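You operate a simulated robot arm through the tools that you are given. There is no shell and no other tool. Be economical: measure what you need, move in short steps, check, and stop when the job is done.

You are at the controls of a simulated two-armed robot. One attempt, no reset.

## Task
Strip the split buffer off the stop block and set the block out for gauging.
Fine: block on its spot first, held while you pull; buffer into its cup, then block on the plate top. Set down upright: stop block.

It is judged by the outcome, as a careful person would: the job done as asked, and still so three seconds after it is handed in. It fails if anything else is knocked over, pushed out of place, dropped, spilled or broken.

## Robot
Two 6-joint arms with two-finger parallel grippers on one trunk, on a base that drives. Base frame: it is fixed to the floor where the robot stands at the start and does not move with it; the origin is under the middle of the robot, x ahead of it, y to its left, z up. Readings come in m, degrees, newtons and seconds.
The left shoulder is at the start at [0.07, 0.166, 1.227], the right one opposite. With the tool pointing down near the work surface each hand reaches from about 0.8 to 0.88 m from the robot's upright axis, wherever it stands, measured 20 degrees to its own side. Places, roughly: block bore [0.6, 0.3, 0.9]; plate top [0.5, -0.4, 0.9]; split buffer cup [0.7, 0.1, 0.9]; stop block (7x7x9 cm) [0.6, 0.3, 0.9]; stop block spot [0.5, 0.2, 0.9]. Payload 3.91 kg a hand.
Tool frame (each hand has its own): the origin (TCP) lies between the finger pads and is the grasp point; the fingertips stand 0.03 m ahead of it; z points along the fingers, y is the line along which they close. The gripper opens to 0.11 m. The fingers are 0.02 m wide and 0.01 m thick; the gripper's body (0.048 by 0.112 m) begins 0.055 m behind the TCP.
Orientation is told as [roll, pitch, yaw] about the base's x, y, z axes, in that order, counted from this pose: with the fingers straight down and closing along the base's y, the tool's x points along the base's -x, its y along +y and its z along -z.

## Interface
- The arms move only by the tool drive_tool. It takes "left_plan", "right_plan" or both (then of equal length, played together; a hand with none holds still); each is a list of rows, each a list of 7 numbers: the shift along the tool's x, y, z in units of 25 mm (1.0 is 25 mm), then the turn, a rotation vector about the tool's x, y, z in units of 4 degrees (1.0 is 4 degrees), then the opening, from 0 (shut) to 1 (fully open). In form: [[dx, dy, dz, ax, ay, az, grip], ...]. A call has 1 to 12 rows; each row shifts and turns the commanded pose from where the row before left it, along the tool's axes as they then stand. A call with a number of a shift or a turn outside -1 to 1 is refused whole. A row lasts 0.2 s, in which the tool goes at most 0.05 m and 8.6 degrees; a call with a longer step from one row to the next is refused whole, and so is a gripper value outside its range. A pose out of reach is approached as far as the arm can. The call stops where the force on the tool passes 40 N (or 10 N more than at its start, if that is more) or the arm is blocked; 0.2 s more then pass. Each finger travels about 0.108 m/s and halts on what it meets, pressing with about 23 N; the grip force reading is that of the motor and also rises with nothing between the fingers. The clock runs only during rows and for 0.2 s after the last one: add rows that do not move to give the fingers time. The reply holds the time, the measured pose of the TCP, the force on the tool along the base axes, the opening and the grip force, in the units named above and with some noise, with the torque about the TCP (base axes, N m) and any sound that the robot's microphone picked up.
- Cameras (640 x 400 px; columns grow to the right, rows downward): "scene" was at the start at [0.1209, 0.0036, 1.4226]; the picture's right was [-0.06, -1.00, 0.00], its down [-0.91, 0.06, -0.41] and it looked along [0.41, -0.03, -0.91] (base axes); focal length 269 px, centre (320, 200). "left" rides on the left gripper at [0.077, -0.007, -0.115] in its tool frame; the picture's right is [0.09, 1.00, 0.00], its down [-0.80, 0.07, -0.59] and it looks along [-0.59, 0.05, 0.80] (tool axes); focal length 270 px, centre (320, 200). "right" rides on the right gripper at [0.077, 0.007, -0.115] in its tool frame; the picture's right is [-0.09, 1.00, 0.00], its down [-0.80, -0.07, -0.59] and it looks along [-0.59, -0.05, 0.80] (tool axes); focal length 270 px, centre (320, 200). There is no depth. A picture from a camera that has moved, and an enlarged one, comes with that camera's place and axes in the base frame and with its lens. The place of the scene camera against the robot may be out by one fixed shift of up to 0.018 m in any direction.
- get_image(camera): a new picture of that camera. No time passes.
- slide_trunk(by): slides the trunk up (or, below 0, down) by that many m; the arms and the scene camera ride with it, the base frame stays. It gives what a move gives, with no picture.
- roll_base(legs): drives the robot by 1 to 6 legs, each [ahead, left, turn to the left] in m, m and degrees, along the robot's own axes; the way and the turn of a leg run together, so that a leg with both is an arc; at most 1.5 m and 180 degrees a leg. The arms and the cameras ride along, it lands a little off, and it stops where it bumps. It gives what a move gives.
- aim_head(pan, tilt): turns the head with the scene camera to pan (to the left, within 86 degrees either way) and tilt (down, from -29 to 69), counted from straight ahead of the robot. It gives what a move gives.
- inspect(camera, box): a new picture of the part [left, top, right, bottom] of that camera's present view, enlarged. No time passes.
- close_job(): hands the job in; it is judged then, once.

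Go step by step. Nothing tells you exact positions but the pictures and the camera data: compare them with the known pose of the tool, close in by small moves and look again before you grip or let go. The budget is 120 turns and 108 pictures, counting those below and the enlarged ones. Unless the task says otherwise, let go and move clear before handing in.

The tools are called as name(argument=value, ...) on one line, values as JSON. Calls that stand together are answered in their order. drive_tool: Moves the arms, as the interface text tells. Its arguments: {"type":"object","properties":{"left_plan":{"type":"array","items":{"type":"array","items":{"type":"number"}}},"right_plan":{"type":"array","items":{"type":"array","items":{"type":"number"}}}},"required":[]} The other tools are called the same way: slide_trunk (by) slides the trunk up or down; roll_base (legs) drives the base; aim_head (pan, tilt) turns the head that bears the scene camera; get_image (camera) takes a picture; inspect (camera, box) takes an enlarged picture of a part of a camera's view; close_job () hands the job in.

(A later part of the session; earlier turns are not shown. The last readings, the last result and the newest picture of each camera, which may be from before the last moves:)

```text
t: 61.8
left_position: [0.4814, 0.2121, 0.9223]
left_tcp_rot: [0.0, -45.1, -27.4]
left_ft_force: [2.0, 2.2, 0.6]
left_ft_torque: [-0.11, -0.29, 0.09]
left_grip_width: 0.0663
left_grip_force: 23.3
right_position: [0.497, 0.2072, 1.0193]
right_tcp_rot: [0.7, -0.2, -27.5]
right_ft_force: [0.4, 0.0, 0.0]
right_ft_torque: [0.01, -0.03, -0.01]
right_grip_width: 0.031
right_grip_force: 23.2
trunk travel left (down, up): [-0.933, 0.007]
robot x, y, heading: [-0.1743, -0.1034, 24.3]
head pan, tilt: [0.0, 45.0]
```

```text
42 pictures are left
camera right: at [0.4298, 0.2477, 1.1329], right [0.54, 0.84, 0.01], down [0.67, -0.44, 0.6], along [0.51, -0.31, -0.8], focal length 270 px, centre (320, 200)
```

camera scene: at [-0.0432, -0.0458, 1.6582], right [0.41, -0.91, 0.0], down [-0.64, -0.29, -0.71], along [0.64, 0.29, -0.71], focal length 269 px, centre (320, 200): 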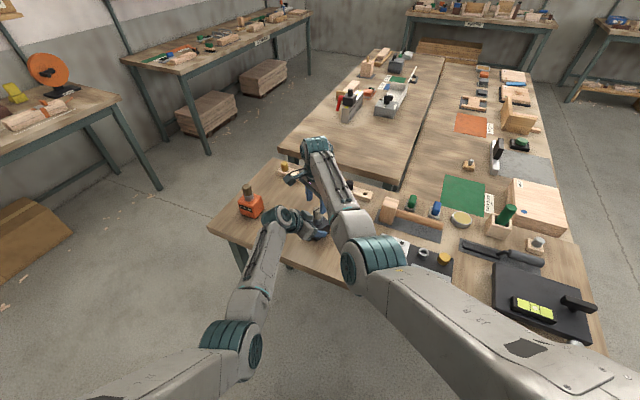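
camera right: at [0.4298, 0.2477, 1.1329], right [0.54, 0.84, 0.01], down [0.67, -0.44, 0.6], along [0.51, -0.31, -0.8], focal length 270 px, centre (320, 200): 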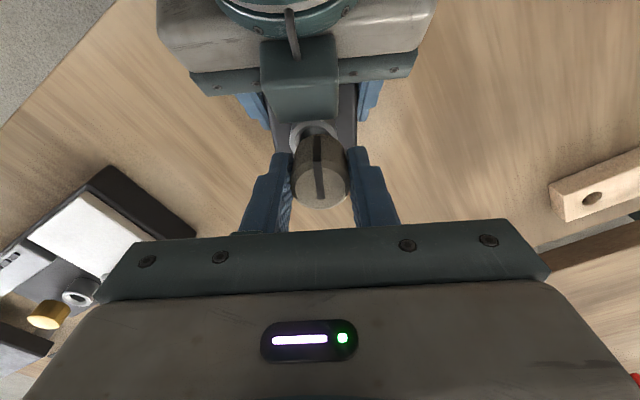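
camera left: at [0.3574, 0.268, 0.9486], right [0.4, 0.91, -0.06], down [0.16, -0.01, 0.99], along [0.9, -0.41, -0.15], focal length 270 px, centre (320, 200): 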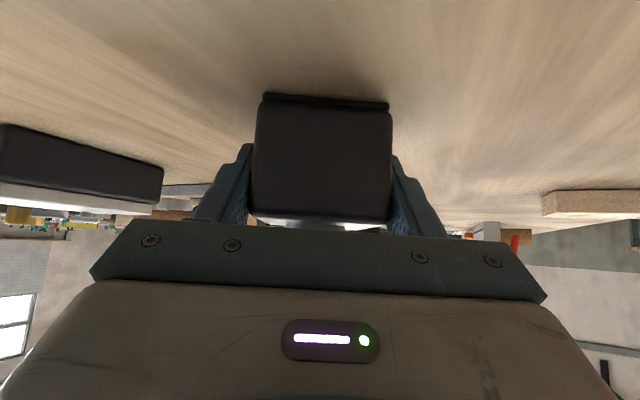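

The buffer is coming up freely. Continue up to clear its shank.

drive_tool(right_plan=[[0, 0, -0.3, 0, 0, 0, 0], [0, 0, -0.3, 0, 0, 0, 0], [0, 0, -0.3, 0, 0, 0, 0], [0, 0, -0.4, 0, 0, 0, 0], [0, 0, -0.4, 0, 0, 0, 0], [0, 0, -0.4, 0, 0, 0, 0], [0, 0, -0.4, 0, 0, 0, 0], [0, 0, -0.4, 0, 0, 0, 0]])

get_image(camera="right")

inspect(camera="scene", box=[270, 150, 370, 250])

```text
t: 63.6
left_position: [0.4833, 0.2114, 0.9216]
left_tcp_rot: [0.1, -45.0, -27.6]
left_ft_force: [-1.0, -0.8, -0.1]
left_ft_torque: [-0.32, -0.02, -0.09]
left_grip_width: 0.0656
left_grip_force: 23.5
right_position: [0.4956, 0.2045, 1.0898]
right_tcp_rot: [0.5, -0.2, -27.7]
right_ft_force: [-0.3, 0.4, 0.0]
right_ft_torque: [0.0, 0.02, 0.0]
right_grip_width: 0.0305
right_grip_force: 23.1
trunk travel left (down, up): [-0.933, 0.007]
robot x, y, heading: [-0.175, -0.1109, 24.6]
head pan, tilt: [0.0, 45.0]
```

```text
41 pictures are left
camera right: at [0.4287, 0.2458, 1.2044], right [0.54, 0.84, 0.01], down [0.67, -0.44, 0.6], along [0.51, -0.31, -0.8], focal length 270 px, centre (320, 200)
```

right: 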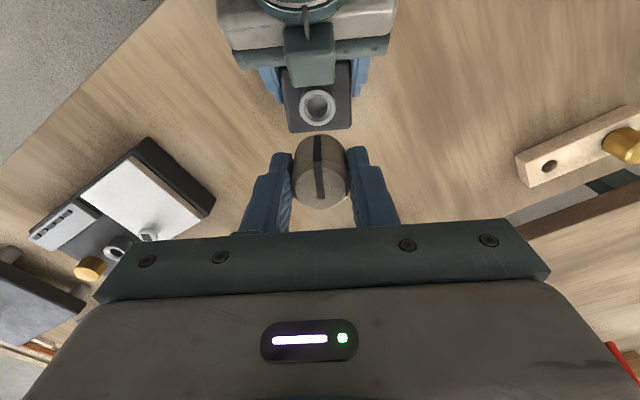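

```text
4.00 times, centred on (320, 200) of scene
camera zoom: at [-0.0432, -0.046, 1.6582], right [0.41, -0.91, 0.0], down [-0.64, -0.29, -0.71], along [0.64, 0.29, -0.71], focal length 1077 px, centre (320, 200)
```

zoom: 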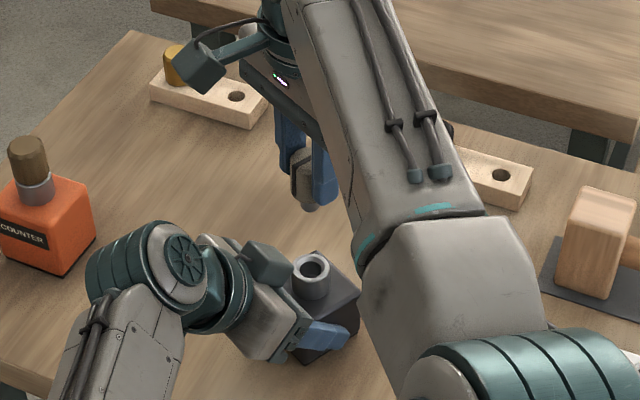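

The buffer is out and the bore is empty. The block stays on its spot: I'll release it with the left hand and back off, then look at the buffer with the left camera.

drive_tool(left_plan=[[0, 0, 0, 0, 0, 0, 1], [0, 0, 0, 0, 0, 0, 1], [0, 0, 0, 0, 0, 0, 1], [0.566, 0, -0.566, 0, 0, 0, 1], [0.566, 0, -0.566, 0, 0, 0, 1], [0.566, 0, -0.566, 0, 0, 0, 1], [0.566, 0, -0.566, 0, 0, 0, 1], [0.566, 0, -0.566, 0, 0, 0, 1], [0.2, 0, -0.9, 0, 0, 0, 1], [-0.5, 0, -0.5, 0, 0, 0, 1], [-0.5, 0, -0.5, 0, 0, 0, 1]])

get_image(camera="left")

get_image(camera="scene")

```text
t: 66.0
left_position: [0.3776, 0.2668, 0.9688]
left_tcp_rot: [0.1, -45.1, -27.5]
left_ft_force: [0.6, -0.4, 0.0]
left_ft_torque: [0.03, -0.02, -0.01]
left_grip_width: 0.1103
left_grip_force: 0.1
right_position: [0.4957, 0.2057, 1.0898]
right_tcp_rot: [0.6, -0.2, -27.7]
right_ft_force: [-0.2, 0.0, -0.3]
right_ft_torque: [-0.01, -0.01, -0.02]
right_grip_width: 0.0307
right_grip_force: 23.6
trunk travel left (down, up): [-0.933, 0.007]
robot x, y, heading: [-0.1729, -0.1079, 24.4]
head pan, tilt: [0.0, 45.0]
```

```text
39 pictures are left
camera left: at [0.2529, 0.3237, 0.9969], right [0.4, 0.91, -0.06], down [0.16, -0.01, 0.99], along [0.9, -0.41, -0.15], focal length 270 px, centre (320, 200)
```

left: 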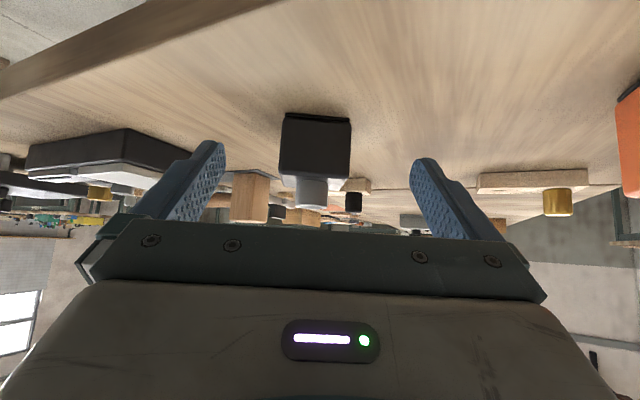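

```text
38 pictures are left
camera scene: at [-0.0429, -0.0461, 1.6582], right [0.41, -0.91, 0.0], down [-0.64, -0.29, -0.71], along [0.64, 0.29, -0.71], focal length 269 px, centre (320, 200)
```

scene: 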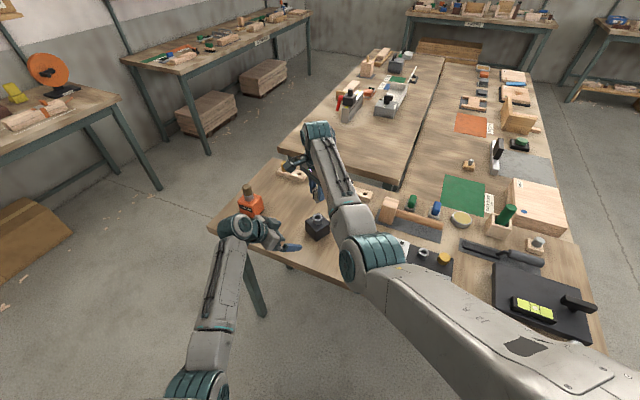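

I'll retract the left hand clear of the bench so the base can carry the right hand to the cup.

drive_tool(left_plan=[[0.717, -0.08, -0.811, 0, 0, 0, 0.6], [0.717, -0.08, -0.811, 0, 0, 0, 0.6], [0.717, -0.08, -0.811, 0, 0, 0, 0.6], [0.717, -0.08, -0.811, 0, 0, 0, 0.6], [0.717, -0.08, -0.811, 0, 0, 0, 0.6], [0.717, -0.08, -0.811, 0, 0, 0, 0.6], [0.717, -0.08, -0.811, 0, 0, 0, 0.6], [0.717, -0.08, -0.811, 0, 0, 0, 0.6], [0.717, -0.08, -0.811, 0, 0, 0, 0.6], [0.717, -0.08, -0.811, 0, 0, 0, 0.6], [0.717, -0.08, -0.811, 0, 0, 0, 0.6]])

get_image(camera="scene")

```text
t: 68.4
left_position: [0.0998, 0.3841, 0.9869]
left_tcp_rot: [0.2, -45.1, -27.6]
left_ft_force: [-0.2, 0.5, -0.5]
left_ft_torque: [0.01, -0.04, 0.0]
left_grip_width: 0.0658
left_grip_force: 0.1
right_position: [0.4943, 0.2068, 1.0912]
right_tcp_rot: [0.5, -0.2, -27.6]
right_ft_force: [-0.4, -0.7, 0.1]
right_ft_torque: [0.03, -0.02, 0.03]
right_grip_width: 0.0307
right_grip_force: 22.9
trunk travel left (down, up): [-0.933, 0.007]
robot x, y, heading: [-0.1747, -0.1071, 24.4]
head pan, tilt: [0.0, 45.0]
```

```text
37 pictures are left
camera scene: at [-0.0451, -0.0449, 1.6583], right [0.41, -0.91, 0.0], down [-0.64, -0.29, -0.71], along [0.64, 0.29, -0.71], focal length 269 px, centre (320, 200)
```

scene: 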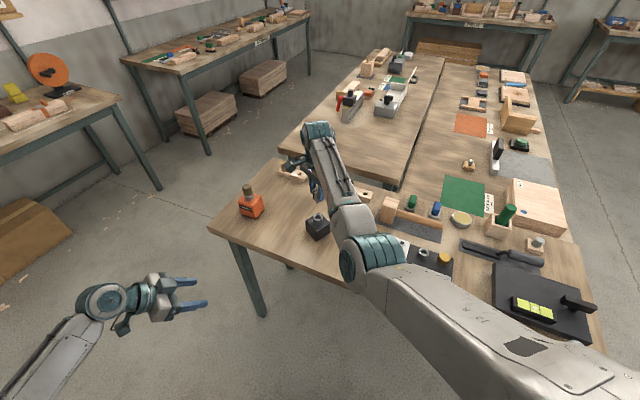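

Base to the new position; the right hand passes well above everything.

roll_base(legs=[[0.176, -0.012, 0]])

drive_tool(right_plan=[[0, 0, -0.2, 0, 0, 0, 0], [0, 0, 0, 0, 0, 0, 0]])

get_image(camera="right")

get_image(camera="scene")

```text
t: 69.9
left_position: [0.2643, 0.4445, 0.9895]
left_tcp_rot: [0.2, -45.2, -27.6]
left_ft_force: [0.5, 0.4, 0.2]
left_ft_torque: [0.04, -0.02, 0.02]
left_grip_width: 0.066
left_grip_force: 0.1
right_position: [0.6561, 0.2677, 1.0918]
right_tcp_rot: [0.6, -0.2, -27.3]
right_ft_force: [-0.5, 0.5, -0.4]
right_ft_torque: [0.0, 0.01, -0.03]
right_grip_width: 0.0309
right_grip_force: 23.3
trunk travel left (down, up): [-0.933, 0.007]
robot x, y, heading: [-0.0096, -0.0479, 24.7]
head pan, tilt: [0.0, 45.0]
```

```text
t: 70.5
left_position: [0.2648, 0.4464, 0.988]
left_tcp_rot: [0.2, -45.0, -27.5]
left_ft_force: [-0.4, -0.3, 0.9]
left_ft_torque: [0.0, -0.05, 0.02]
left_grip_width: 0.0659
left_grip_force: 0.1
right_position: [0.6583, 0.2685, 1.0962]
right_tcp_rot: [0.6, -0.2, -27.4]
right_ft_force: [0.0, 0.6, -0.9]
right_ft_torque: [0.0, 0.0, 0.0]
right_grip_width: 0.031
right_grip_force: 23.1
trunk travel left (down, up): [-0.933, 0.007]
robot x, y, heading: [-0.0089, -0.0484, 24.4]
head pan, tilt: [0.0, 45.0]
```

```text
36 pictures are left
camera right: at [0.5915, 0.3087, 1.2101], right [0.54, 0.84, 0.01], down [0.67, -0.44, 0.6], along [0.51, -0.31, -0.8], focal length 270 px, centre (320, 200)
```

right: 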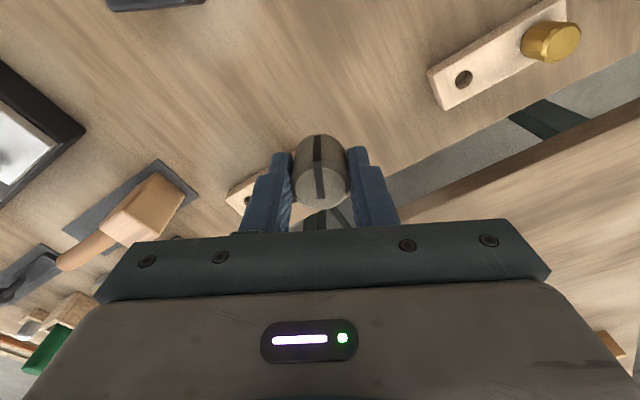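

```text
35 pictures are left
camera scene: at [0.1197, 0.0156, 1.6584], right [0.41, -0.91, 0.0], down [-0.64, -0.29, -0.71], along [0.64, 0.29, -0.71], focal length 269 px, centre (320, 200)
```

scene: 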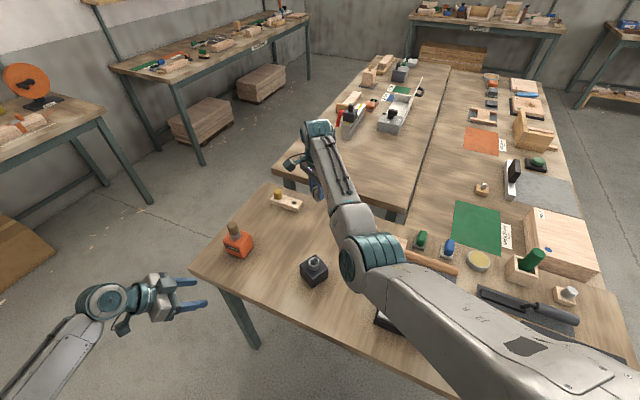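

drive_tool(right_plan=[[-0.78, -0.472, 0, 0, 0, 0, 0], [-0.78, -0.472, 0, 0, 0, 0, 0], [-0.78, -0.472, 0, 0, 0, 0, 0], [-0.78, -0.472, 0, 0, 0, 0, 0], [-0.78, -0.472, 0, 0, 0, 0, 0], [-0.78, -0.472, 0, 0, 0, 0, 0], [-0.78, -0.472, 0, 0, 0, 0, 0], [-0.78, -0.472, 0, 0, 0, 0, 0]])

get_image(camera="right")

```text
t: 72.3
left_position: [0.2664, 0.4462, 0.9877]
left_tcp_rot: [0.1, -45.0, -27.5]
left_ft_force: [-0.2, 0.7, -0.9]
left_ft_torque: [0.02, 0.02, -0.01]
left_grip_width: 0.066
left_grip_force: 0.1
right_position: [0.7553, 0.1112, 1.0931]
right_tcp_rot: [0.6, -0.2, -27.4]
right_ft_force: [0.7, -0.3, -0.8]
right_ft_torque: [0.01, 0.02, -0.03]
right_grip_width: 0.0306
right_grip_force: 23.1
trunk travel left (down, up): [-0.933, 0.007]
robot x, y, heading: [-0.0089, -0.0483, 24.6]
head pan, tilt: [0.0, 45.0]
```

```text
34 pictures are left
camera right: at [0.6882, 0.1517, 1.2085], right [0.54, 0.84, 0.01], down [0.67, -0.44, 0.59], along [0.51, -0.31, -0.8], focal length 270 px, centre (320, 200)
```

right: 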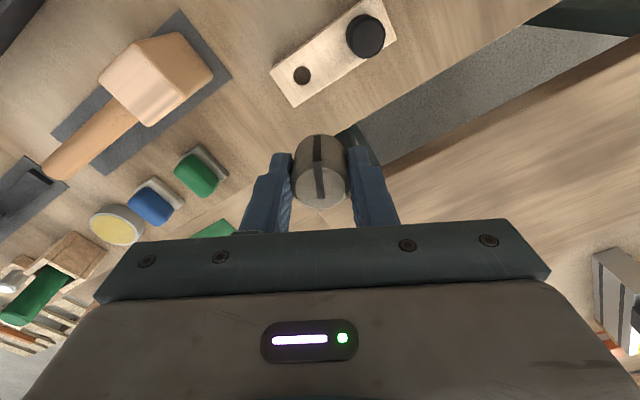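

The hole is visible at about (0.734, 0.106). I'll tip the left hand up to see the buffer's shank from the side.

drive_tool(left_plan=[[0, 0, 0, 0, -0.9, 0, 0.6], [0, 0, 0, 0, -0.9, 0, 0.6], [0, 0, 0, 0, -0.9, 0, 0.6], [0, 0, 0, 0, -0.9, 0, 0.6], [0, 0, 0, 0, -0.9, 0, 1], [0, 0, 0, 0, 0, 0, 1]], right_plan=[[0.163, -0.141, 0, 0, 0, 0, 0], [0.163, -0.141, 0, 0, 0, 0, 0], [0.163, -0.141, 0, 0, 0, 0, 0], [0.163, -0.141, 0, 0, 0, 0, 0], [0, 0, 0.4, 0, 0, 0, 0], [0, 0, 0.4, 0, 0, 0, 0]])

get_image(camera="left")

inspect(camera="right", box=[260, 50, 380, 140])

```text
t: 73.7
left_position: [0.2648, 0.4467, 0.9866]
left_tcp_rot: [0.1, -63.0, -27.5]
left_ft_force: [-0.3, 0.3, -0.4]
left_ft_torque: [-0.02, -0.01, 0.0]
left_grip_width: 0.1098
left_grip_force: 0.2
right_position: [0.7331, 0.1064, 1.0726]
right_tcp_rot: [0.5, -0.1, -27.4]
right_ft_force: [0.2, 0.2, -1.3]
right_ft_torque: [0.01, -0.02, 0.06]
right_grip_width: 0.0308
right_grip_force: 22.7
trunk travel left (down, up): [-0.933, 0.007]
robot x, y, heading: [-0.0077, -0.0489, 24.6]
head pan, tilt: [0.0, 45.0]
```

```text
33 pictures are left
camera left: at [0.141, 0.5037, 0.9704], right [0.42, 0.9, -0.08], down [-0.12, 0.14, 0.98], along [0.9, -0.41, 0.16], focal length 270 px, centre (320, 200)
```

left: 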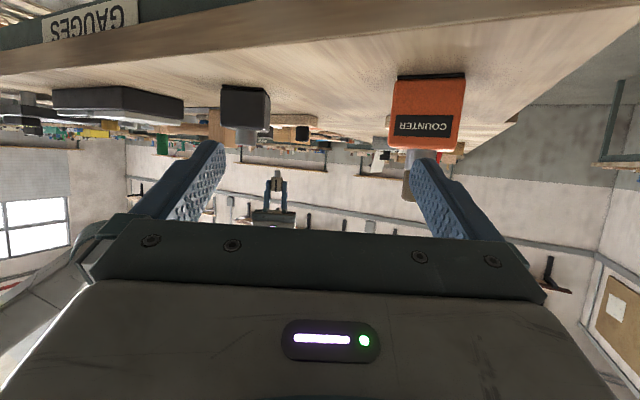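

```text
4.44 times, centred on (320, 95) of right
camera zoom: at [0.6668, 0.1485, 1.1875], right [0.54, 0.84, 0.01], down [0.68, -0.44, 0.59], along [0.51, -0.31, -0.8], focal length 1201 px, centre (320, 667)
```

zoom: 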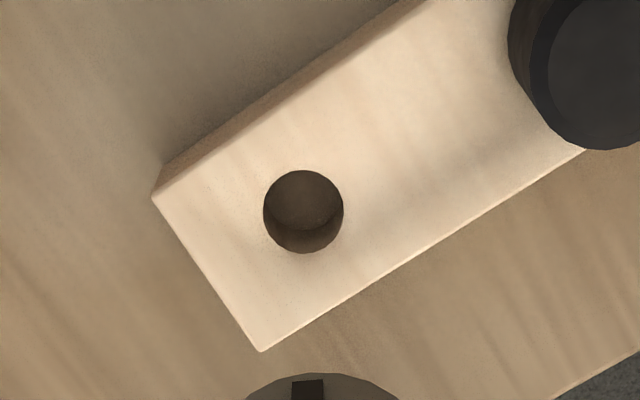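

inspect(camera="left", box=[230, 110, 330, 220])

```text
3.64 times, centred on (280, 165) of left
camera zoom: at [0.141, 0.5037, 0.9704], right [0.42, 0.9, -0.08], down [-0.12, 0.14, 0.98], along [0.9, -0.41, 0.16], focal length 983 px, centre (466, 327)
```

zoom: 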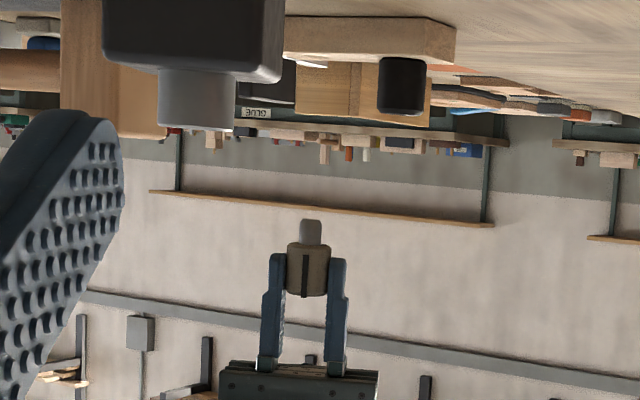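

The shank is ~19 mm long and ~16.5 mm across, its tip 59 mm below the TCP. The hole is ~18.5 mm at (0.735, 0.1055). I'll nudge forward 4.5 mm and lower to 2 cm above it.

drive_tool(right_plan=[[-0.09, -0.02, 0, 0, 0, 0, 0], [-0.09, -0.02, 0.5, 0, 0, 0, 0], [0, 0, 0.7, 0, 0, 0, 0], [0, 0, 0.7, 0, 0, 0, 0], [0, 0, 0.7, 0, 0, 0, 0], [0, 0, 0.7, 0, 0, 0, 0], [0, 0, 0, 0, 0, 0, 0]])

inspect(camera="right", box=[260, 80, 380, 220])

inspect(camera="left", box=[230, 110, 330, 220])

```text
t: 75.3
left_position: [0.2658, 0.4459, 0.9864]
left_tcp_rot: [0.2, -63.0, -27.5]
left_ft_force: [0.0, -0.4, 0.6]
left_ft_torque: [-0.01, -0.03, -0.02]
left_grip_width: 0.1102
left_grip_force: 0.0
right_position: [0.7369, 0.1041, 0.9913]
right_tcp_rot: [0.5, -0.1, -27.5]
right_ft_force: [0.1, 0.5, -0.6]
right_ft_torque: [0.01, 0.01, -0.04]
right_grip_width: 0.0308
right_grip_force: 22.8
trunk travel left (down, up): [-0.933, 0.007]
robot x, y, heading: [-0.0091, -0.0442, 24.5]
head pan, tilt: [0.0, 45.0]
```

```text
2.86 times, centred on (320, 150) of right
camera zoom: at [0.6705, 0.1456, 1.1064], right [0.54, 0.84, 0.01], down [0.67, -0.44, 0.6], along [0.51, -0.31, -0.8], focal length 772 px, centre (320, 343)
```

zoom: 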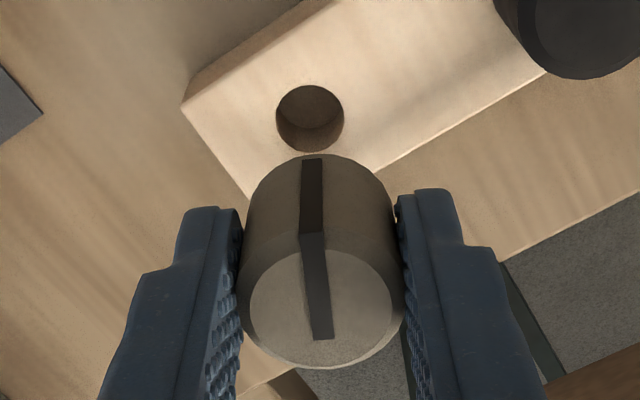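

```text
3.64 times, centred on (280, 165) of left
camera zoom: at [0.1406, 0.5037, 0.9706], right [0.42, 0.9, -0.08], down [-0.12, 0.14, 0.98], along [0.9, -0.41, 0.16], focal length 983 px, centre (466, 327)
```

zoom: 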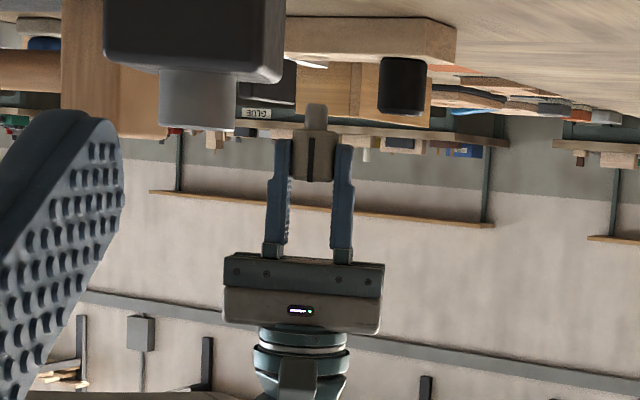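

The estimates agree within about 3 mm. I'll take a compromise correction and descend to just above the hole for another look.

drive_tool(right_plan=[[0.07, -0.05, 0, 0, 0, 0, 0], [0, 0, 0.5, 0, 0, 0, 0], [0, 0, 0.4, 0, 0, 0, 0], [0, 0, 0, 0, 0, 0, 0]])

inspect(camera="right", box=[270, 100, 370, 200])

inspect(camera="left", box=[255, 115, 305, 165])

```text
t: 76.3
left_position: [0.2652, 0.4466, 0.9868]
left_tcp_rot: [0.3, -63.1, -27.5]
left_ft_force: [-0.9, -0.7, 0.1]
left_ft_torque: [0.03, 0.02, 0.01]
left_grip_width: 0.1099
left_grip_force: 0.1
right_position: [0.7359, 0.107, 0.9688]
right_tcp_rot: [0.6, -0.2, -27.5]
right_ft_force: [0.4, 0.0, 1.0]
right_ft_torque: [0.02, -0.01, 0.03]
right_grip_width: 0.0309
right_grip_force: 22.6
trunk travel left (down, up): [-0.933, 0.007]
robot x, y, heading: [-0.0055, -0.0501, 24.6]
head pan, tilt: [0.0, 45.0]
```

```text
4.00 times, centred on (320, 150) of right
camera zoom: at [0.6693, 0.1465, 1.0834], right [0.54, 0.84, 0.01], down [0.67, -0.44, 0.6], along [0.51, -0.31, -0.8], focal length 1081 px, centre (320, 400)
```

zoom: 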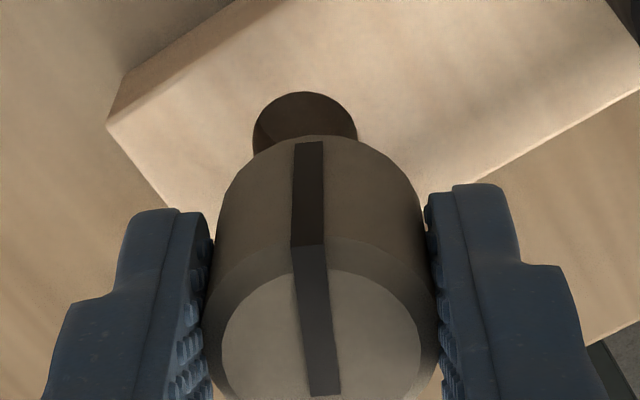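

```text
8.00 times, centred on (280, 140) of left
camera zoom: at [0.1406, 0.5037, 0.9706], right [0.42, 0.9, -0.08], down [-0.12, 0.14, 0.98], along [0.9, -0.41, 0.16], focal length 2162 px, centre (640, 680)
```

zoom: 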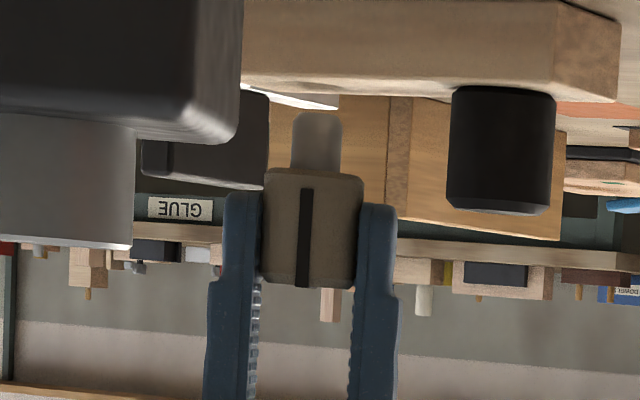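

Now the tool-frame comparison is sharp: I need 2.5 mm back and 2.3 mm right. I'll apply that and start inserting gently.

drive_tool(right_plan=[[0.1, -0.092, 0, 0, 0, 0, 0], [0, 0, 0, 0, 0, 0, 0], [0, 0, 0.1, 0, 0, 0, 0], [0, 0, 0.1, 0, 0, 0, 0], [0, 0, 0.1, 0, 0, 0, 0], [0, 0, 0.1, 0, 0, 0, 0]])

inspect(camera="right", box=[270, 100, 370, 200])

```text
t: 77.7
left_position: [0.2659, 0.4458, 0.9869]
left_tcp_rot: [0.2, -62.9, -27.4]
left_ft_force: [0.2, -0.1, 0.4]
left_ft_torque: [-0.02, -0.03, -0.01]
left_grip_width: 0.11
left_grip_force: 0.1
right_position: [0.7321, 0.1047, 0.9581]
right_tcp_rot: [0.5, -0.1, -27.4]
right_ft_force: [0.8, -0.3, -0.6]
right_ft_torque: [0.02, 0.0, 0.01]
right_grip_width: 0.0309
right_grip_force: 23.1
trunk travel left (down, up): [-0.933, 0.007]
robot x, y, heading: [-0.0106, -0.0434, 24.5]
head pan, tilt: [0.0, 45.0]
```

```text
4.00 times, centred on (320, 150) of right
camera zoom: at [0.6661, 0.146, 1.0733], right [0.54, 0.84, 0.01], down [0.67, -0.44, 0.6], along [0.51, -0.31, -0.8], focal length 1081 px, centre (320, 400)
```

zoom: 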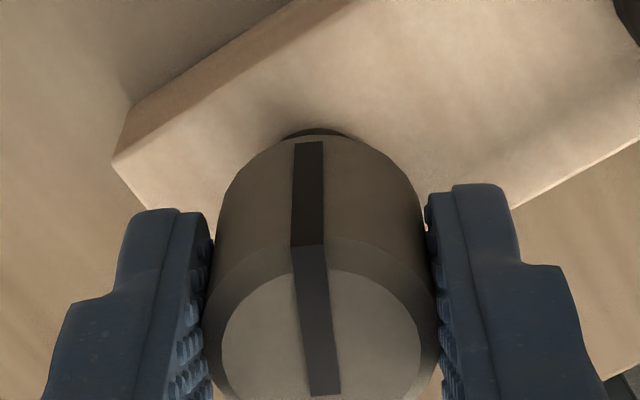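

No contact force and well aligned; the shank is entering. Continue down gently.

drive_tool(right_plan=[[0.02, 0, 0.1, 0, 0, 0, 0], [0, 0, 0.1, 0, 0, 0, 0], [0, 0, 0.1, 0, 0, 0, 0], [0, 0, 0.1, 0, 0, 0, 0]])

```text
t: 78.7
left_position: [0.2663, 0.4455, 0.9869]
left_tcp_rot: [0.1, -63.0, -27.4]
left_ft_force: [0.0, 0.7, -0.1]
left_ft_torque: [0.04, 0.04, 0.03]
left_grip_width: 0.1103
left_grip_force: 0.1
right_position: [0.7323, 0.1063, 0.9495]
right_tcp_rot: [0.6, 0.0, -27.4]
right_ft_force: [0.2, -0.2, -0.1]
right_ft_torque: [0.03, -0.01, 0.02]
right_grip_width: 0.031
right_grip_force: 22.8
trunk travel left (down, up): [-0.933, 0.007]
robot x, y, heading: [-0.0054, -0.0451, 24.7]
head pan, tilt: [0.0, 45.0]
```

drive_tool(right_plan=[[0, 0, 0.1, 0, 0, 0, 0], [0, 0, 0.08, 0, 0, 0, 0], [0, 0, 0.08, 0, 0, 0, 0]])

inspect(camera="right", box=[270, 100, 370, 200])

inspect(camera="left", box=[255, 100, 305, 150])

```text
t: 79.5
left_position: [0.2649, 0.4464, 0.9874]
left_tcp_rot: [0.2, -63.1, -27.5]
left_ft_force: [0.3, -0.3, -0.4]
left_ft_torque: [0.02, 0.0, 0.0]
left_grip_width: 0.1102
left_grip_force: 0.1
right_position: [0.7317, 0.1057, 0.9432]
right_tcp_rot: [0.7, -0.2, -27.4]
right_ft_force: [-0.1, -1.2, 0.1]
right_ft_torque: [-0.02, -0.01, -0.01]
right_grip_width: 0.0308
right_grip_force: 23.2
trunk travel left (down, up): [-0.933, 0.007]
robot x, y, heading: [-0.0106, -0.0442, 24.5]
head pan, tilt: [0.0, 45.0]
```

```text
4.00 times, centred on (320, 150) of right
camera zoom: at [0.6651, 0.1463, 1.0572], right [0.54, 0.84, 0.01], down [0.67, -0.44, 0.6], along [0.51, -0.31, -0.8], focal length 1081 px, centre (320, 400)
```

zoom: 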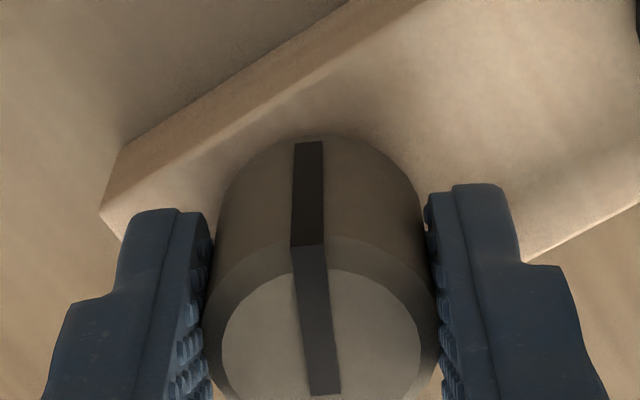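

```text
8.00 times, centred on (280, 125) of left
camera zoom: at [0.1404, 0.5036, 0.9706], right [0.42, 0.9, -0.08], down [-0.12, 0.14, 0.98], along [0.9, -0.41, 0.16], focal length 2162 px, centre (640, 800)
```

zoom: 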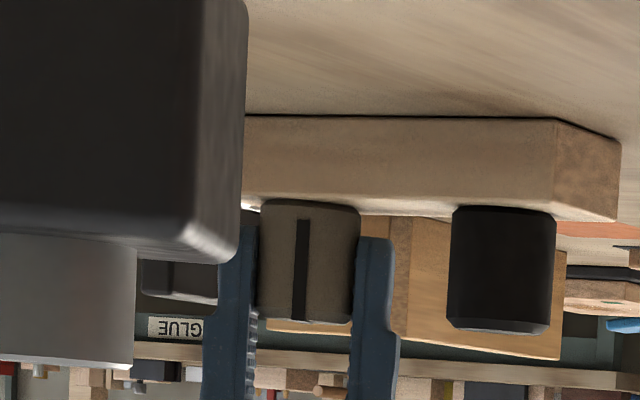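

Nearly seated, matching the black plug beside it. A few more millimetres until contact.

drive_tool(right_plan=[[0, 0, 0.05, 0, 0, 0, 0], [0, 0, 0.05, 0, 0, 0, 0], [0, 0, 0, 0, 0, 0, 0]])

```text
t: 80.3
left_position: [0.2635, 0.4462, 0.9887]
left_tcp_rot: [0.3, -63.1, -27.6]
left_ft_force: [0.0, 0.5, 1.7]
left_ft_torque: [0.0, 0.01, -0.01]
left_grip_width: 0.1102
left_grip_force: 0.1
right_position: [0.7316, 0.1056, 0.9425]
right_tcp_rot: [0.8, -0.3, -27.4]
right_ft_force: [-0.5, 0.6, 10.7]
right_ft_torque: [-0.2, 0.09, -0.02]
right_grip_width: 0.0306
right_grip_force: 22.9
trunk travel left (down, up): [-0.933, 0.007]
robot x, y, heading: [-0.007, -0.0449, 24.4]
head pan, tilt: [0.0, 45.0]
```

Seated with 10.7 N of contact. Ease off, open and rise straight up.

drive_tool(right_plan=[[0, 0, -0.03, 0, 0, 0, 0], [0, 0, 0, 0, 0, 0, 0.5], [0, 0, 0, 0, 0, 0, 0.5], [0, 0, 0, 0, 0, 0, 0.5], [0, 0, -0.3, 0, 0, 0, 0.5], [0, 0, -0.6, 0, 0, 0, 0.5], [0, 0, -1, 0, 0, 0, 0.5], [0, 0, -1, 0, 0, 0, 0.5], [0, 0, -1, 0, 0, 0, 0.5], [0, 0, -1, 0, 0, 0, 0.5], [0, 0, -1, 0, 0, 0, 0.5]])

get_image(camera="right")

get_image(camera="scene")

```text
t: 82.7
left_position: [0.2658, 0.4468, 0.988]
left_tcp_rot: [0.2, -62.9, -27.5]
left_ft_force: [0.0, 1.1, -0.6]
left_ft_torque: [0.01, -0.01, 0.06]
left_grip_width: 0.1099
left_grip_force: 0.0
right_position: [0.7333, 0.1061, 1.0893]
right_tcp_rot: [0.5, 0.0, -27.4]
right_ft_force: [0.4, -0.7, 0.7]
right_ft_torque: [-0.01, -0.02, -0.01]
right_grip_width: 0.0552
right_grip_force: 0.0
trunk travel left (down, up): [-0.933, 0.007]
robot x, y, heading: [-0.0048, -0.0481, 24.7]
head pan, tilt: [0.0, 45.0]
```

```text
23 pictures are left
camera right: at [0.666, 0.1455, 1.2034], right [0.54, 0.84, 0.01], down [0.67, -0.44, 0.6], along [0.51, -0.31, -0.8], focal length 270 px, centre (320, 200)
```

right: 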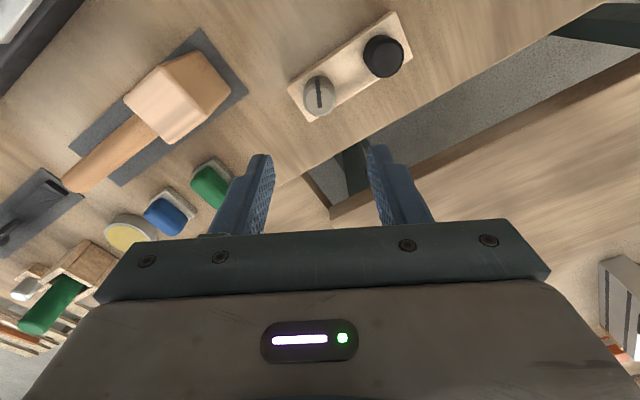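

```text
22 pictures are left
camera scene: at [0.1215, 0.0165, 1.6582], right [0.41, -0.91, 0.0], down [-0.64, -0.29, -0.71], along [0.64, 0.29, -0.71], focal length 269 px, centre (320, 200)
```

scene: 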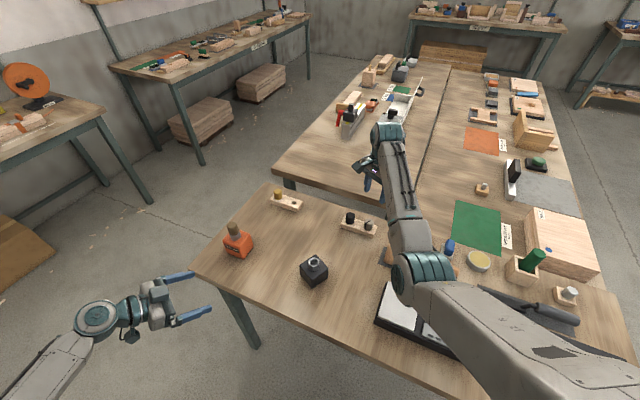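

The buffer stands upright in its cup. Now I'll use the right hand, tool vertical, to pick up the block: base moves so that hand is above it.

roll_base(legs=[[-0.168, 0.188, 0]])

drive_tool(right_plan=[[0, 0, 0, 0, 0, 0, 1], [0, 0, 0, 0, 0, 0, 1], [0, 0, 0, 0, 0, 0, 1]])

get_image(camera="right")

```text
t: 84.6
left_position: [0.0352, 0.5504, 0.987]
left_tcp_rot: [0.2, -62.9, -27.7]
left_ft_force: [0.4, -0.2, 0.7]
left_ft_torque: [0.0, -0.01, -0.02]
left_grip_width: 0.1101
left_grip_force: 0.0
right_position: [0.5024, 0.208, 1.0877]
right_tcp_rot: [0.4, 0.0, -27.6]
right_ft_force: [0.2, 0.3, -0.4]
right_ft_torque: [-0.02, 0.0, 0.01]
right_grip_width: 0.0552
right_grip_force: 0.0
trunk travel left (down, up): [-0.933, 0.007]
robot x, y, heading: [-0.245, 0.0605, 24.2]
head pan, tilt: [0.0, 45.0]
```

```text
t: 85.4
left_position: [0.0321, 0.5514, 0.9871]
left_tcp_rot: [0.2, -63.0, -27.7]
left_ft_force: [0.0, 0.4, -1.1]
left_ft_torque: [-0.02, -0.02, -0.01]
left_grip_width: 0.11
left_grip_force: 0.1
right_position: [0.5003, 0.2096, 1.0881]
right_tcp_rot: [0.5, -0.2, -27.7]
right_ft_force: [0.6, -0.3, 0.2]
right_ft_torque: [0.0, -0.02, -0.01]
right_grip_width: 0.1099
right_grip_force: 0.0
trunk travel left (down, up): [-0.933, 0.007]
robot x, y, heading: [-0.2399, 0.0596, 24.4]
head pan, tilt: [0.0, 45.0]
```

```text
21 pictures are left
camera right: at [0.4327, 0.2493, 1.2033], right [0.54, 0.84, 0.01], down [0.67, -0.44, 0.6], along [0.51, -0.32, -0.8], focal length 270 px, centre (320, 200)
```

right: 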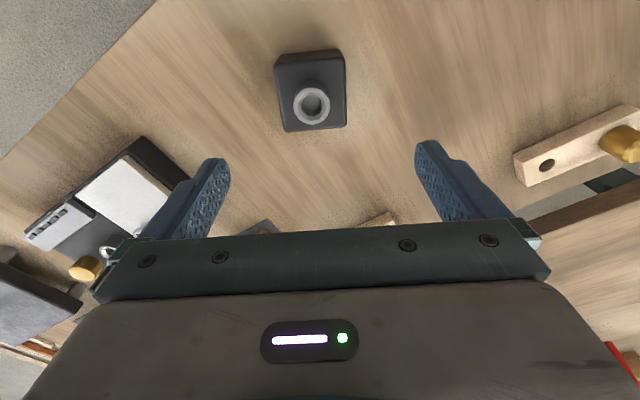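

The block is square to the tool. Centre over it, then descend around it.

drive_tool(right_plan=[[0.09, -0.14, 0, 0, 0, 0, 1], [0.09, -0.14, 0, 0, 0, 0, 1], [0, 0, 1, 0, 0, 0, 1], [0, 0, 1, 0, 0, 0, 1], [0, 0, 1, 0, 0, 0, 1], [0, 0, 1, 0, 0, 0, 1], [0, 0, 0.6, 0, 0, 0, 1], [0, 0, 0.5, 0, 0, 0, 1], [0, 0, 0, 0, 0, 0, 1]])

get_image(camera="right")

```text
t: 87.4
left_position: [0.0332, 0.5516, 0.9866]
left_tcp_rot: [0.2, -63.0, -27.8]
left_ft_force: [0.7, 0.2, 0.7]
left_ft_torque: [0.03, -0.02, 0.0]
left_grip_width: 0.1102
left_grip_force: 0.0
right_position: [0.4939, 0.205, 0.9609]
right_tcp_rot: [0.5, 0.0, -27.7]
right_ft_force: [-0.1, -0.1, -0.5]
right_ft_torque: [-0.02, 0.01, -0.04]
right_grip_width: 0.1099
right_grip_force: 0.0
trunk travel left (down, up): [-0.933, 0.007]
robot x, y, heading: [-0.2446, 0.058, 24.2]
head pan, tilt: [0.0, 45.0]
```

```text
20 pictures are left
camera right: at [0.4268, 0.2456, 1.075], right [0.54, 0.84, 0.01], down [0.67, -0.44, 0.6], along [0.51, -0.32, -0.8], focal length 270 px, centre (320, 200)
```

right: 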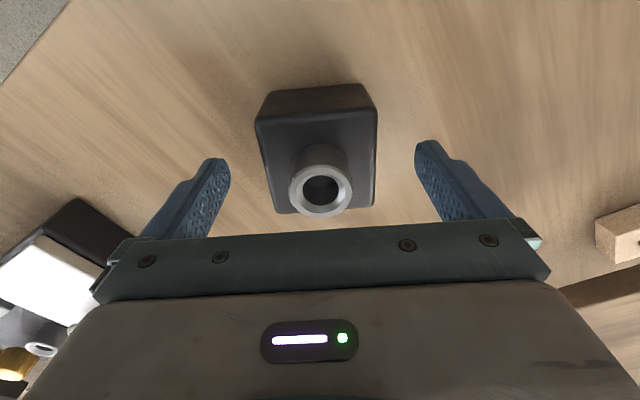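

Well centred. Lower to grip depth and close.

drive_tool(right_plan=[[0, 0, 0.5, 0, 0, 0, 1], [0, 0, 0.5, 0, 0, 0, 1], [0, 0, 0.46, 0, 0, 0, 1], [0, 0, 0, 0, 0, 0, 0.7], [0, 0, 0, 0, 0, 0, 0], [0, 0, 0, 0, 0, 0, 0], [0, 0, 0, 0, 0, 0, 0], [0, 0, 0, 0, 0, 0, 0]])

```text
t: 89.2
left_position: [0.0343, 0.5517, 0.9874]
left_tcp_rot: [0.1, -63.0, -27.7]
left_ft_force: [0.3, 0.7, 0.8]
left_ft_torque: [0.0, -0.01, -0.04]
left_grip_width: 0.1097
left_grip_force: 0.0
right_position: [0.493, 0.205, 0.9242]
right_tcp_rot: [0.5, -0.2, -27.6]
right_ft_force: [0.4, -0.7, 1.4]
right_ft_torque: [-0.28, 0.1, 0.03]
right_grip_width: 0.0659
right_grip_force: 23.3
trunk travel left (down, up): [-0.933, 0.007]
robot x, y, heading: [-0.2418, 0.0606, 24.3]
head pan, tilt: [0.0, 45.0]
```

Gripped. Lift it well up.

drive_tool(right_plan=[[0, 0, -0.4, 0, 0, 0, 0], [0, 0, -1, 0, 0, 0, 0], [0, 0, -1, 0, 0, 0, 0], [0, 0, -1, 0, 0, 0, 0], [0, 0, -1, 0, 0, 0, 0], [0, 0, -1, 0, 0, 0, 0], [0, 0, -1, 0, 0, 0, 0]])

get_image(camera="right")

```text
t: 90.8
left_position: [0.0348, 0.5525, 0.9866]
left_tcp_rot: [0.1, -62.9, -27.5]
left_ft_force: [-0.3, 0.0, -0.4]
left_ft_torque: [0.02, 0.0, -0.02]
left_grip_width: 0.11
left_grip_force: 0.0
right_position: [0.4929, 0.2038, 1.0837]
right_tcp_rot: [0.5, -0.1, -27.7]
right_ft_force: [-0.4, 0.2, -8.4]
right_ft_torque: [0.01, 0.01, 0.04]
right_grip_width: 0.0659
right_grip_force: 23.8
trunk travel left (down, up): [-0.933, 0.007]
robot x, y, heading: [-0.2378, 0.0585, 24.2]
head pan, tilt: [0.0, 45.0]
```

```text
19 pictures are left
camera right: at [0.4267, 0.2445, 1.1986], right [0.54, 0.84, 0.01], down [0.67, -0.44, 0.6], along [0.51, -0.32, -0.8], focal length 270 px, centre (320, 200)
```

right: 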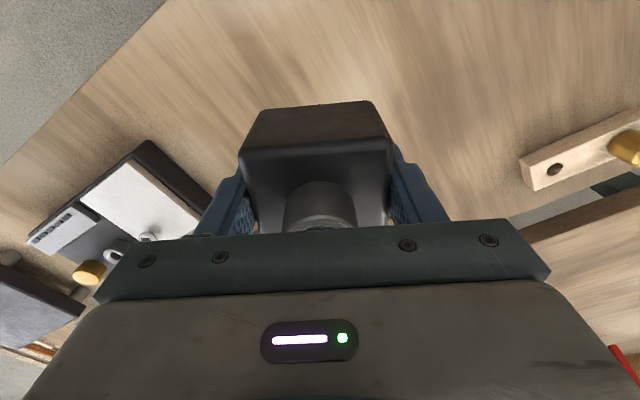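

Now carry it to the plate side with the base.

roll_base(legs=[[-0.0076, -0.313, -24.3]])

drive_tool(right_plan=[[0, 0, 0, 0, 0, -1, 0], [0, 0, 0, 0, 0, -1, 0], [0, 0, 0, 0, 0, -1, 0], [0, 0, 0, 0, 0, -1, 0], [0, 0, 0, 0, 0, -1, 0], [0, 0, 0, 0, 0, -1, 0], [0, 0, 0, 0, 0, -1, 0], [0, 0, 0, 0, 0, -1, 0], [0, 0, 0, 0, 0, -1, 0], [0, 0, 0, 0, 0, -1, 0], [0, 0, 0, 0, 0, -1, 0], [0, 0, 0, 0, 0, -1, 0]])

get_image(camera="right")

get_image(camera="scene")

```text
t: 92.8
left_position: [0.2723, 0.0943, 0.9851]
left_tcp_rot: [-0.1, -63.0, -52.4]
left_ft_force: [0.1, 0.9, 0.8]
left_ft_torque: [0.01, 0.0, 0.02]
left_grip_width: 0.1099
left_grip_force: 0.1
right_position: [0.5409, -0.4148, 1.0841]
right_tcp_rot: [0.3, -0.1, -52.5]
right_ft_force: [-0.5, 0.7, -7.8]
right_ft_torque: [-0.04, 0.01, 0.01]
right_grip_width: 0.0659
right_grip_force: 22.9
trunk travel left (down, up): [-0.933, 0.007]
robot x, y, heading: [-0.1857, -0.2346, -0.5]
head pan, tilt: [0.0, 45.0]
```

```text
t: 95.5
left_position: [0.2711, 0.0905, 0.9868]
left_tcp_rot: [0.1, -63.0, -52.7]
left_ft_force: [-0.4, -0.1, -0.4]
left_ft_torque: [-0.01, 0.01, -0.01]
left_grip_width: 0.1099
left_grip_force: 0.1
right_position: [0.5393, -0.416, 1.0831]
right_tcp_rot: [0.3, -0.4, -4.4]
right_ft_force: [0.4, -0.5, -7.7]
right_ft_torque: [0.01, -0.01, -0.01]
right_grip_width: 0.0657
right_grip_force: 23.3
trunk travel left (down, up): [-0.933, 0.007]
robot x, y, heading: [-0.1869, -0.2378, -0.7]
head pan, tilt: [0.0, 45.0]
```

```text
18 pictures are left
camera right: at [0.4622, -0.4051, 1.1979], right [0.17, 0.99, 0.01], down [0.79, -0.14, 0.6], along [0.59, -0.09, -0.8], focal length 270 px, centre (320, 200)
```

right: 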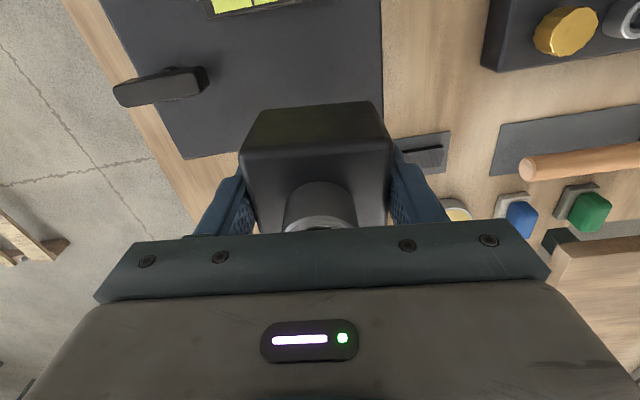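

```text
17 pictures are left
camera scene: at [-0.0428, -0.2322, 1.658], right [-0.01, -1.0, 0.0], down [-0.71, 0.01, -0.71], along [0.71, -0.01, -0.71], focal length 269 px, centre (320, 200)
```

scene: 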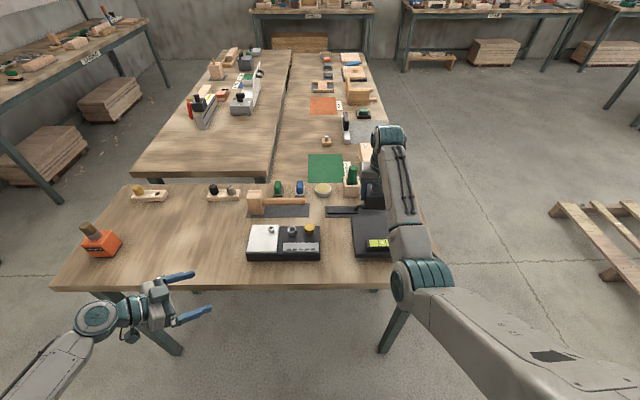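

The plate's free area is about x 0.47–0.583, y −0.355 to −0.495, clear of the level and the post. I'll aim for (0.525, −0.425), square up and descend partway.

drive_tool(right_plan=[[0.28, -0.18, 0, 0, 0, -0.55, 0], [0.28, -0.18, 0, 0, 0, -0.55, 0], [0, 0, 0.6, 0, 0, 0, 0], [0, 0, 0.6, 0, 0, 0, 0], [0, 0, 0.6, 0, 0, 0, 0], [0, 0, 0.6, 0, 0, 0, 0], [0, 0, 0.5, 0, 0, 0, 0], [0, 0, 0, 0, 0, 0, 0]])

get_image(camera="right")

inspect(camera="scene", box=[320, 150, 450, 270])

```text
t: 97.2
left_position: [0.2712, 0.0907, 0.9867]
left_tcp_rot: [0.1, -62.9, -52.7]
left_ft_force: [-0.1, -0.3, 0.0]
left_ft_torque: [-0.01, -0.03, 0.01]
left_grip_width: 0.11
left_grip_force: 0.0
right_position: [0.5264, -0.4259, 1.0116]
right_tcp_rot: [0.2, -0.4, -0.1]
right_ft_force: [0.0, 0.2, -6.8]
right_ft_torque: [0.0, 0.03, -0.01]
right_grip_width: 0.0661
right_grip_force: 23.1
trunk travel left (down, up): [-0.933, 0.007]
robot x, y, heading: [-0.1881, -0.2355, -0.5]
head pan, tilt: [0.0, 45.0]
```

```text
16 pictures are left
camera right: at [0.4474, -0.4194, 1.1257], right [0.09, 1.0, 0.01], down [0.8, -0.08, 0.6], along [0.6, -0.05, -0.8], focal length 270 px, centre (320, 200)
```

right: 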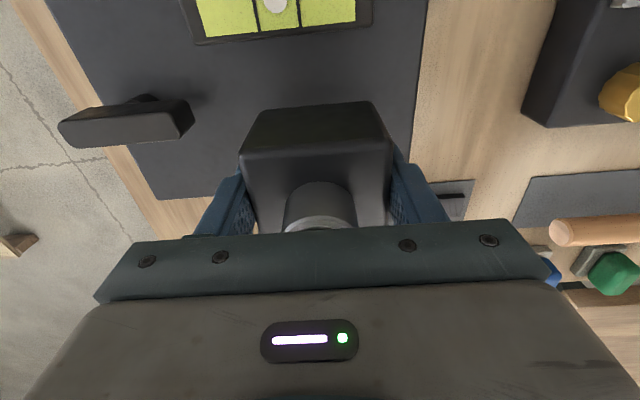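

```text
3.33 times, centred on (385, 210) of scene
camera zoom: at [-0.0432, -0.2323, 1.6581], right [-0.01, -1.0, 0.0], down [-0.71, 0.01, -0.71], along [0.71, -0.01, -0.71], focal length 898 px, centre (103, 167)
```

zoom: 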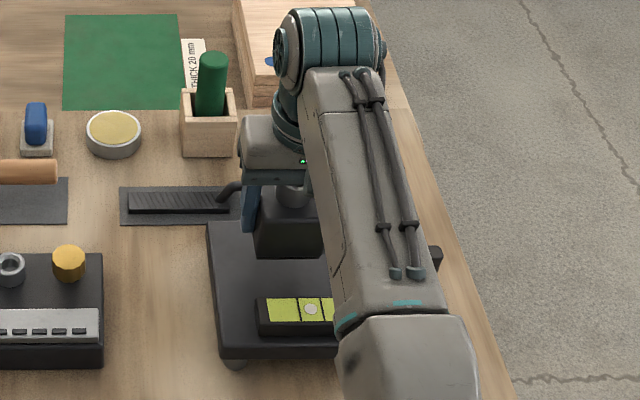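

All clear around the block. Shift 5 mm back from the far edge and descend slowly to contact.

drive_tool(right_plan=[[0.2, 0, 0, 0, 0, 0, 0], [0, 0, 0.2, 0, 0, 0, 0], [0, 0, 0.2, 0, 0, 0, 0], [0, 0, 0.2, 0, 0, 0, 0], [0, 0, 0.15, 0, 0, 0, 0], [0, 0, 0.1, 0, 0, 0, 0], [0, 0, 0, 0, 0, 0, 0]])

get_image(camera="right")

```text
t: 98.8
left_position: [0.2714, 0.0922, 0.9863]
left_tcp_rot: [0.1, -62.9, -52.8]
left_ft_force: [0.0, -0.6, 0.2]
left_ft_torque: [0.02, 0.01, 0.04]
left_grip_width: 0.11
left_grip_force: 0.2
right_position: [0.5217, -0.4261, 0.9902]
right_tcp_rot: [0.4, -0.4, -0.1]
right_ft_force: [0.4, -0.7, -7.1]
right_ft_torque: [-0.02, 0.03, 0.02]
right_grip_width: 0.0658
right_grip_force: 23.2
trunk travel left (down, up): [-0.933, 0.007]
robot x, y, heading: [-0.187, -0.2381, -0.8]
head pan, tilt: [0.0, 45.0]
```

```text
14 pictures are left
camera right: at [0.4427, -0.4187, 1.1035], right [0.09, 1.0, 0.01], down [0.8, -0.08, 0.6], along [0.6, -0.05, -0.8], focal length 270 px, centre (320, 200)
```

right: 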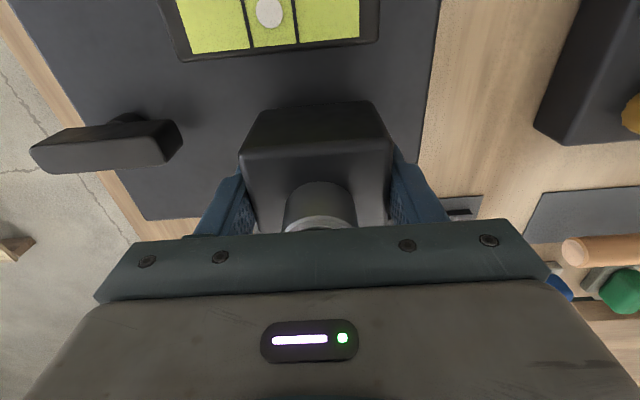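

drive_tool(right_plan=[[0, 0, 0.1, 0, 0, 0, 0], [0, 0, 0.1, 0, 0, 0, 0], [0, 0, 0.08, 0, 0, 0, 0], [0, 0, 0.08, 0, 0, 0, 0], [0, 0, 0, 0, 0, 0, 0]])

```text
t: 100.0
left_position: [0.2715, 0.092, 0.9863]
left_tcp_rot: [0.1, -62.9, -52.6]
left_ft_force: [-0.7, -0.3, 0.6]
left_ft_torque: [0.01, 0.01, 0.0]
left_grip_width: 0.1102
left_grip_force: 0.0
right_position: [0.5203, -0.4243, 0.9805]
right_tcp_rot: [0.3, -0.4, -0.1]
right_ft_force: [0.2, -0.3, -7.7]
right_ft_torque: [-0.01, 0.0, -0.02]
right_grip_width: 0.0661
right_grip_force: 22.8
trunk travel left (down, up): [-0.933, 0.007]
robot x, y, heading: [-0.1886, -0.2411, -0.7]
head pan, tilt: [0.0, 45.0]
```

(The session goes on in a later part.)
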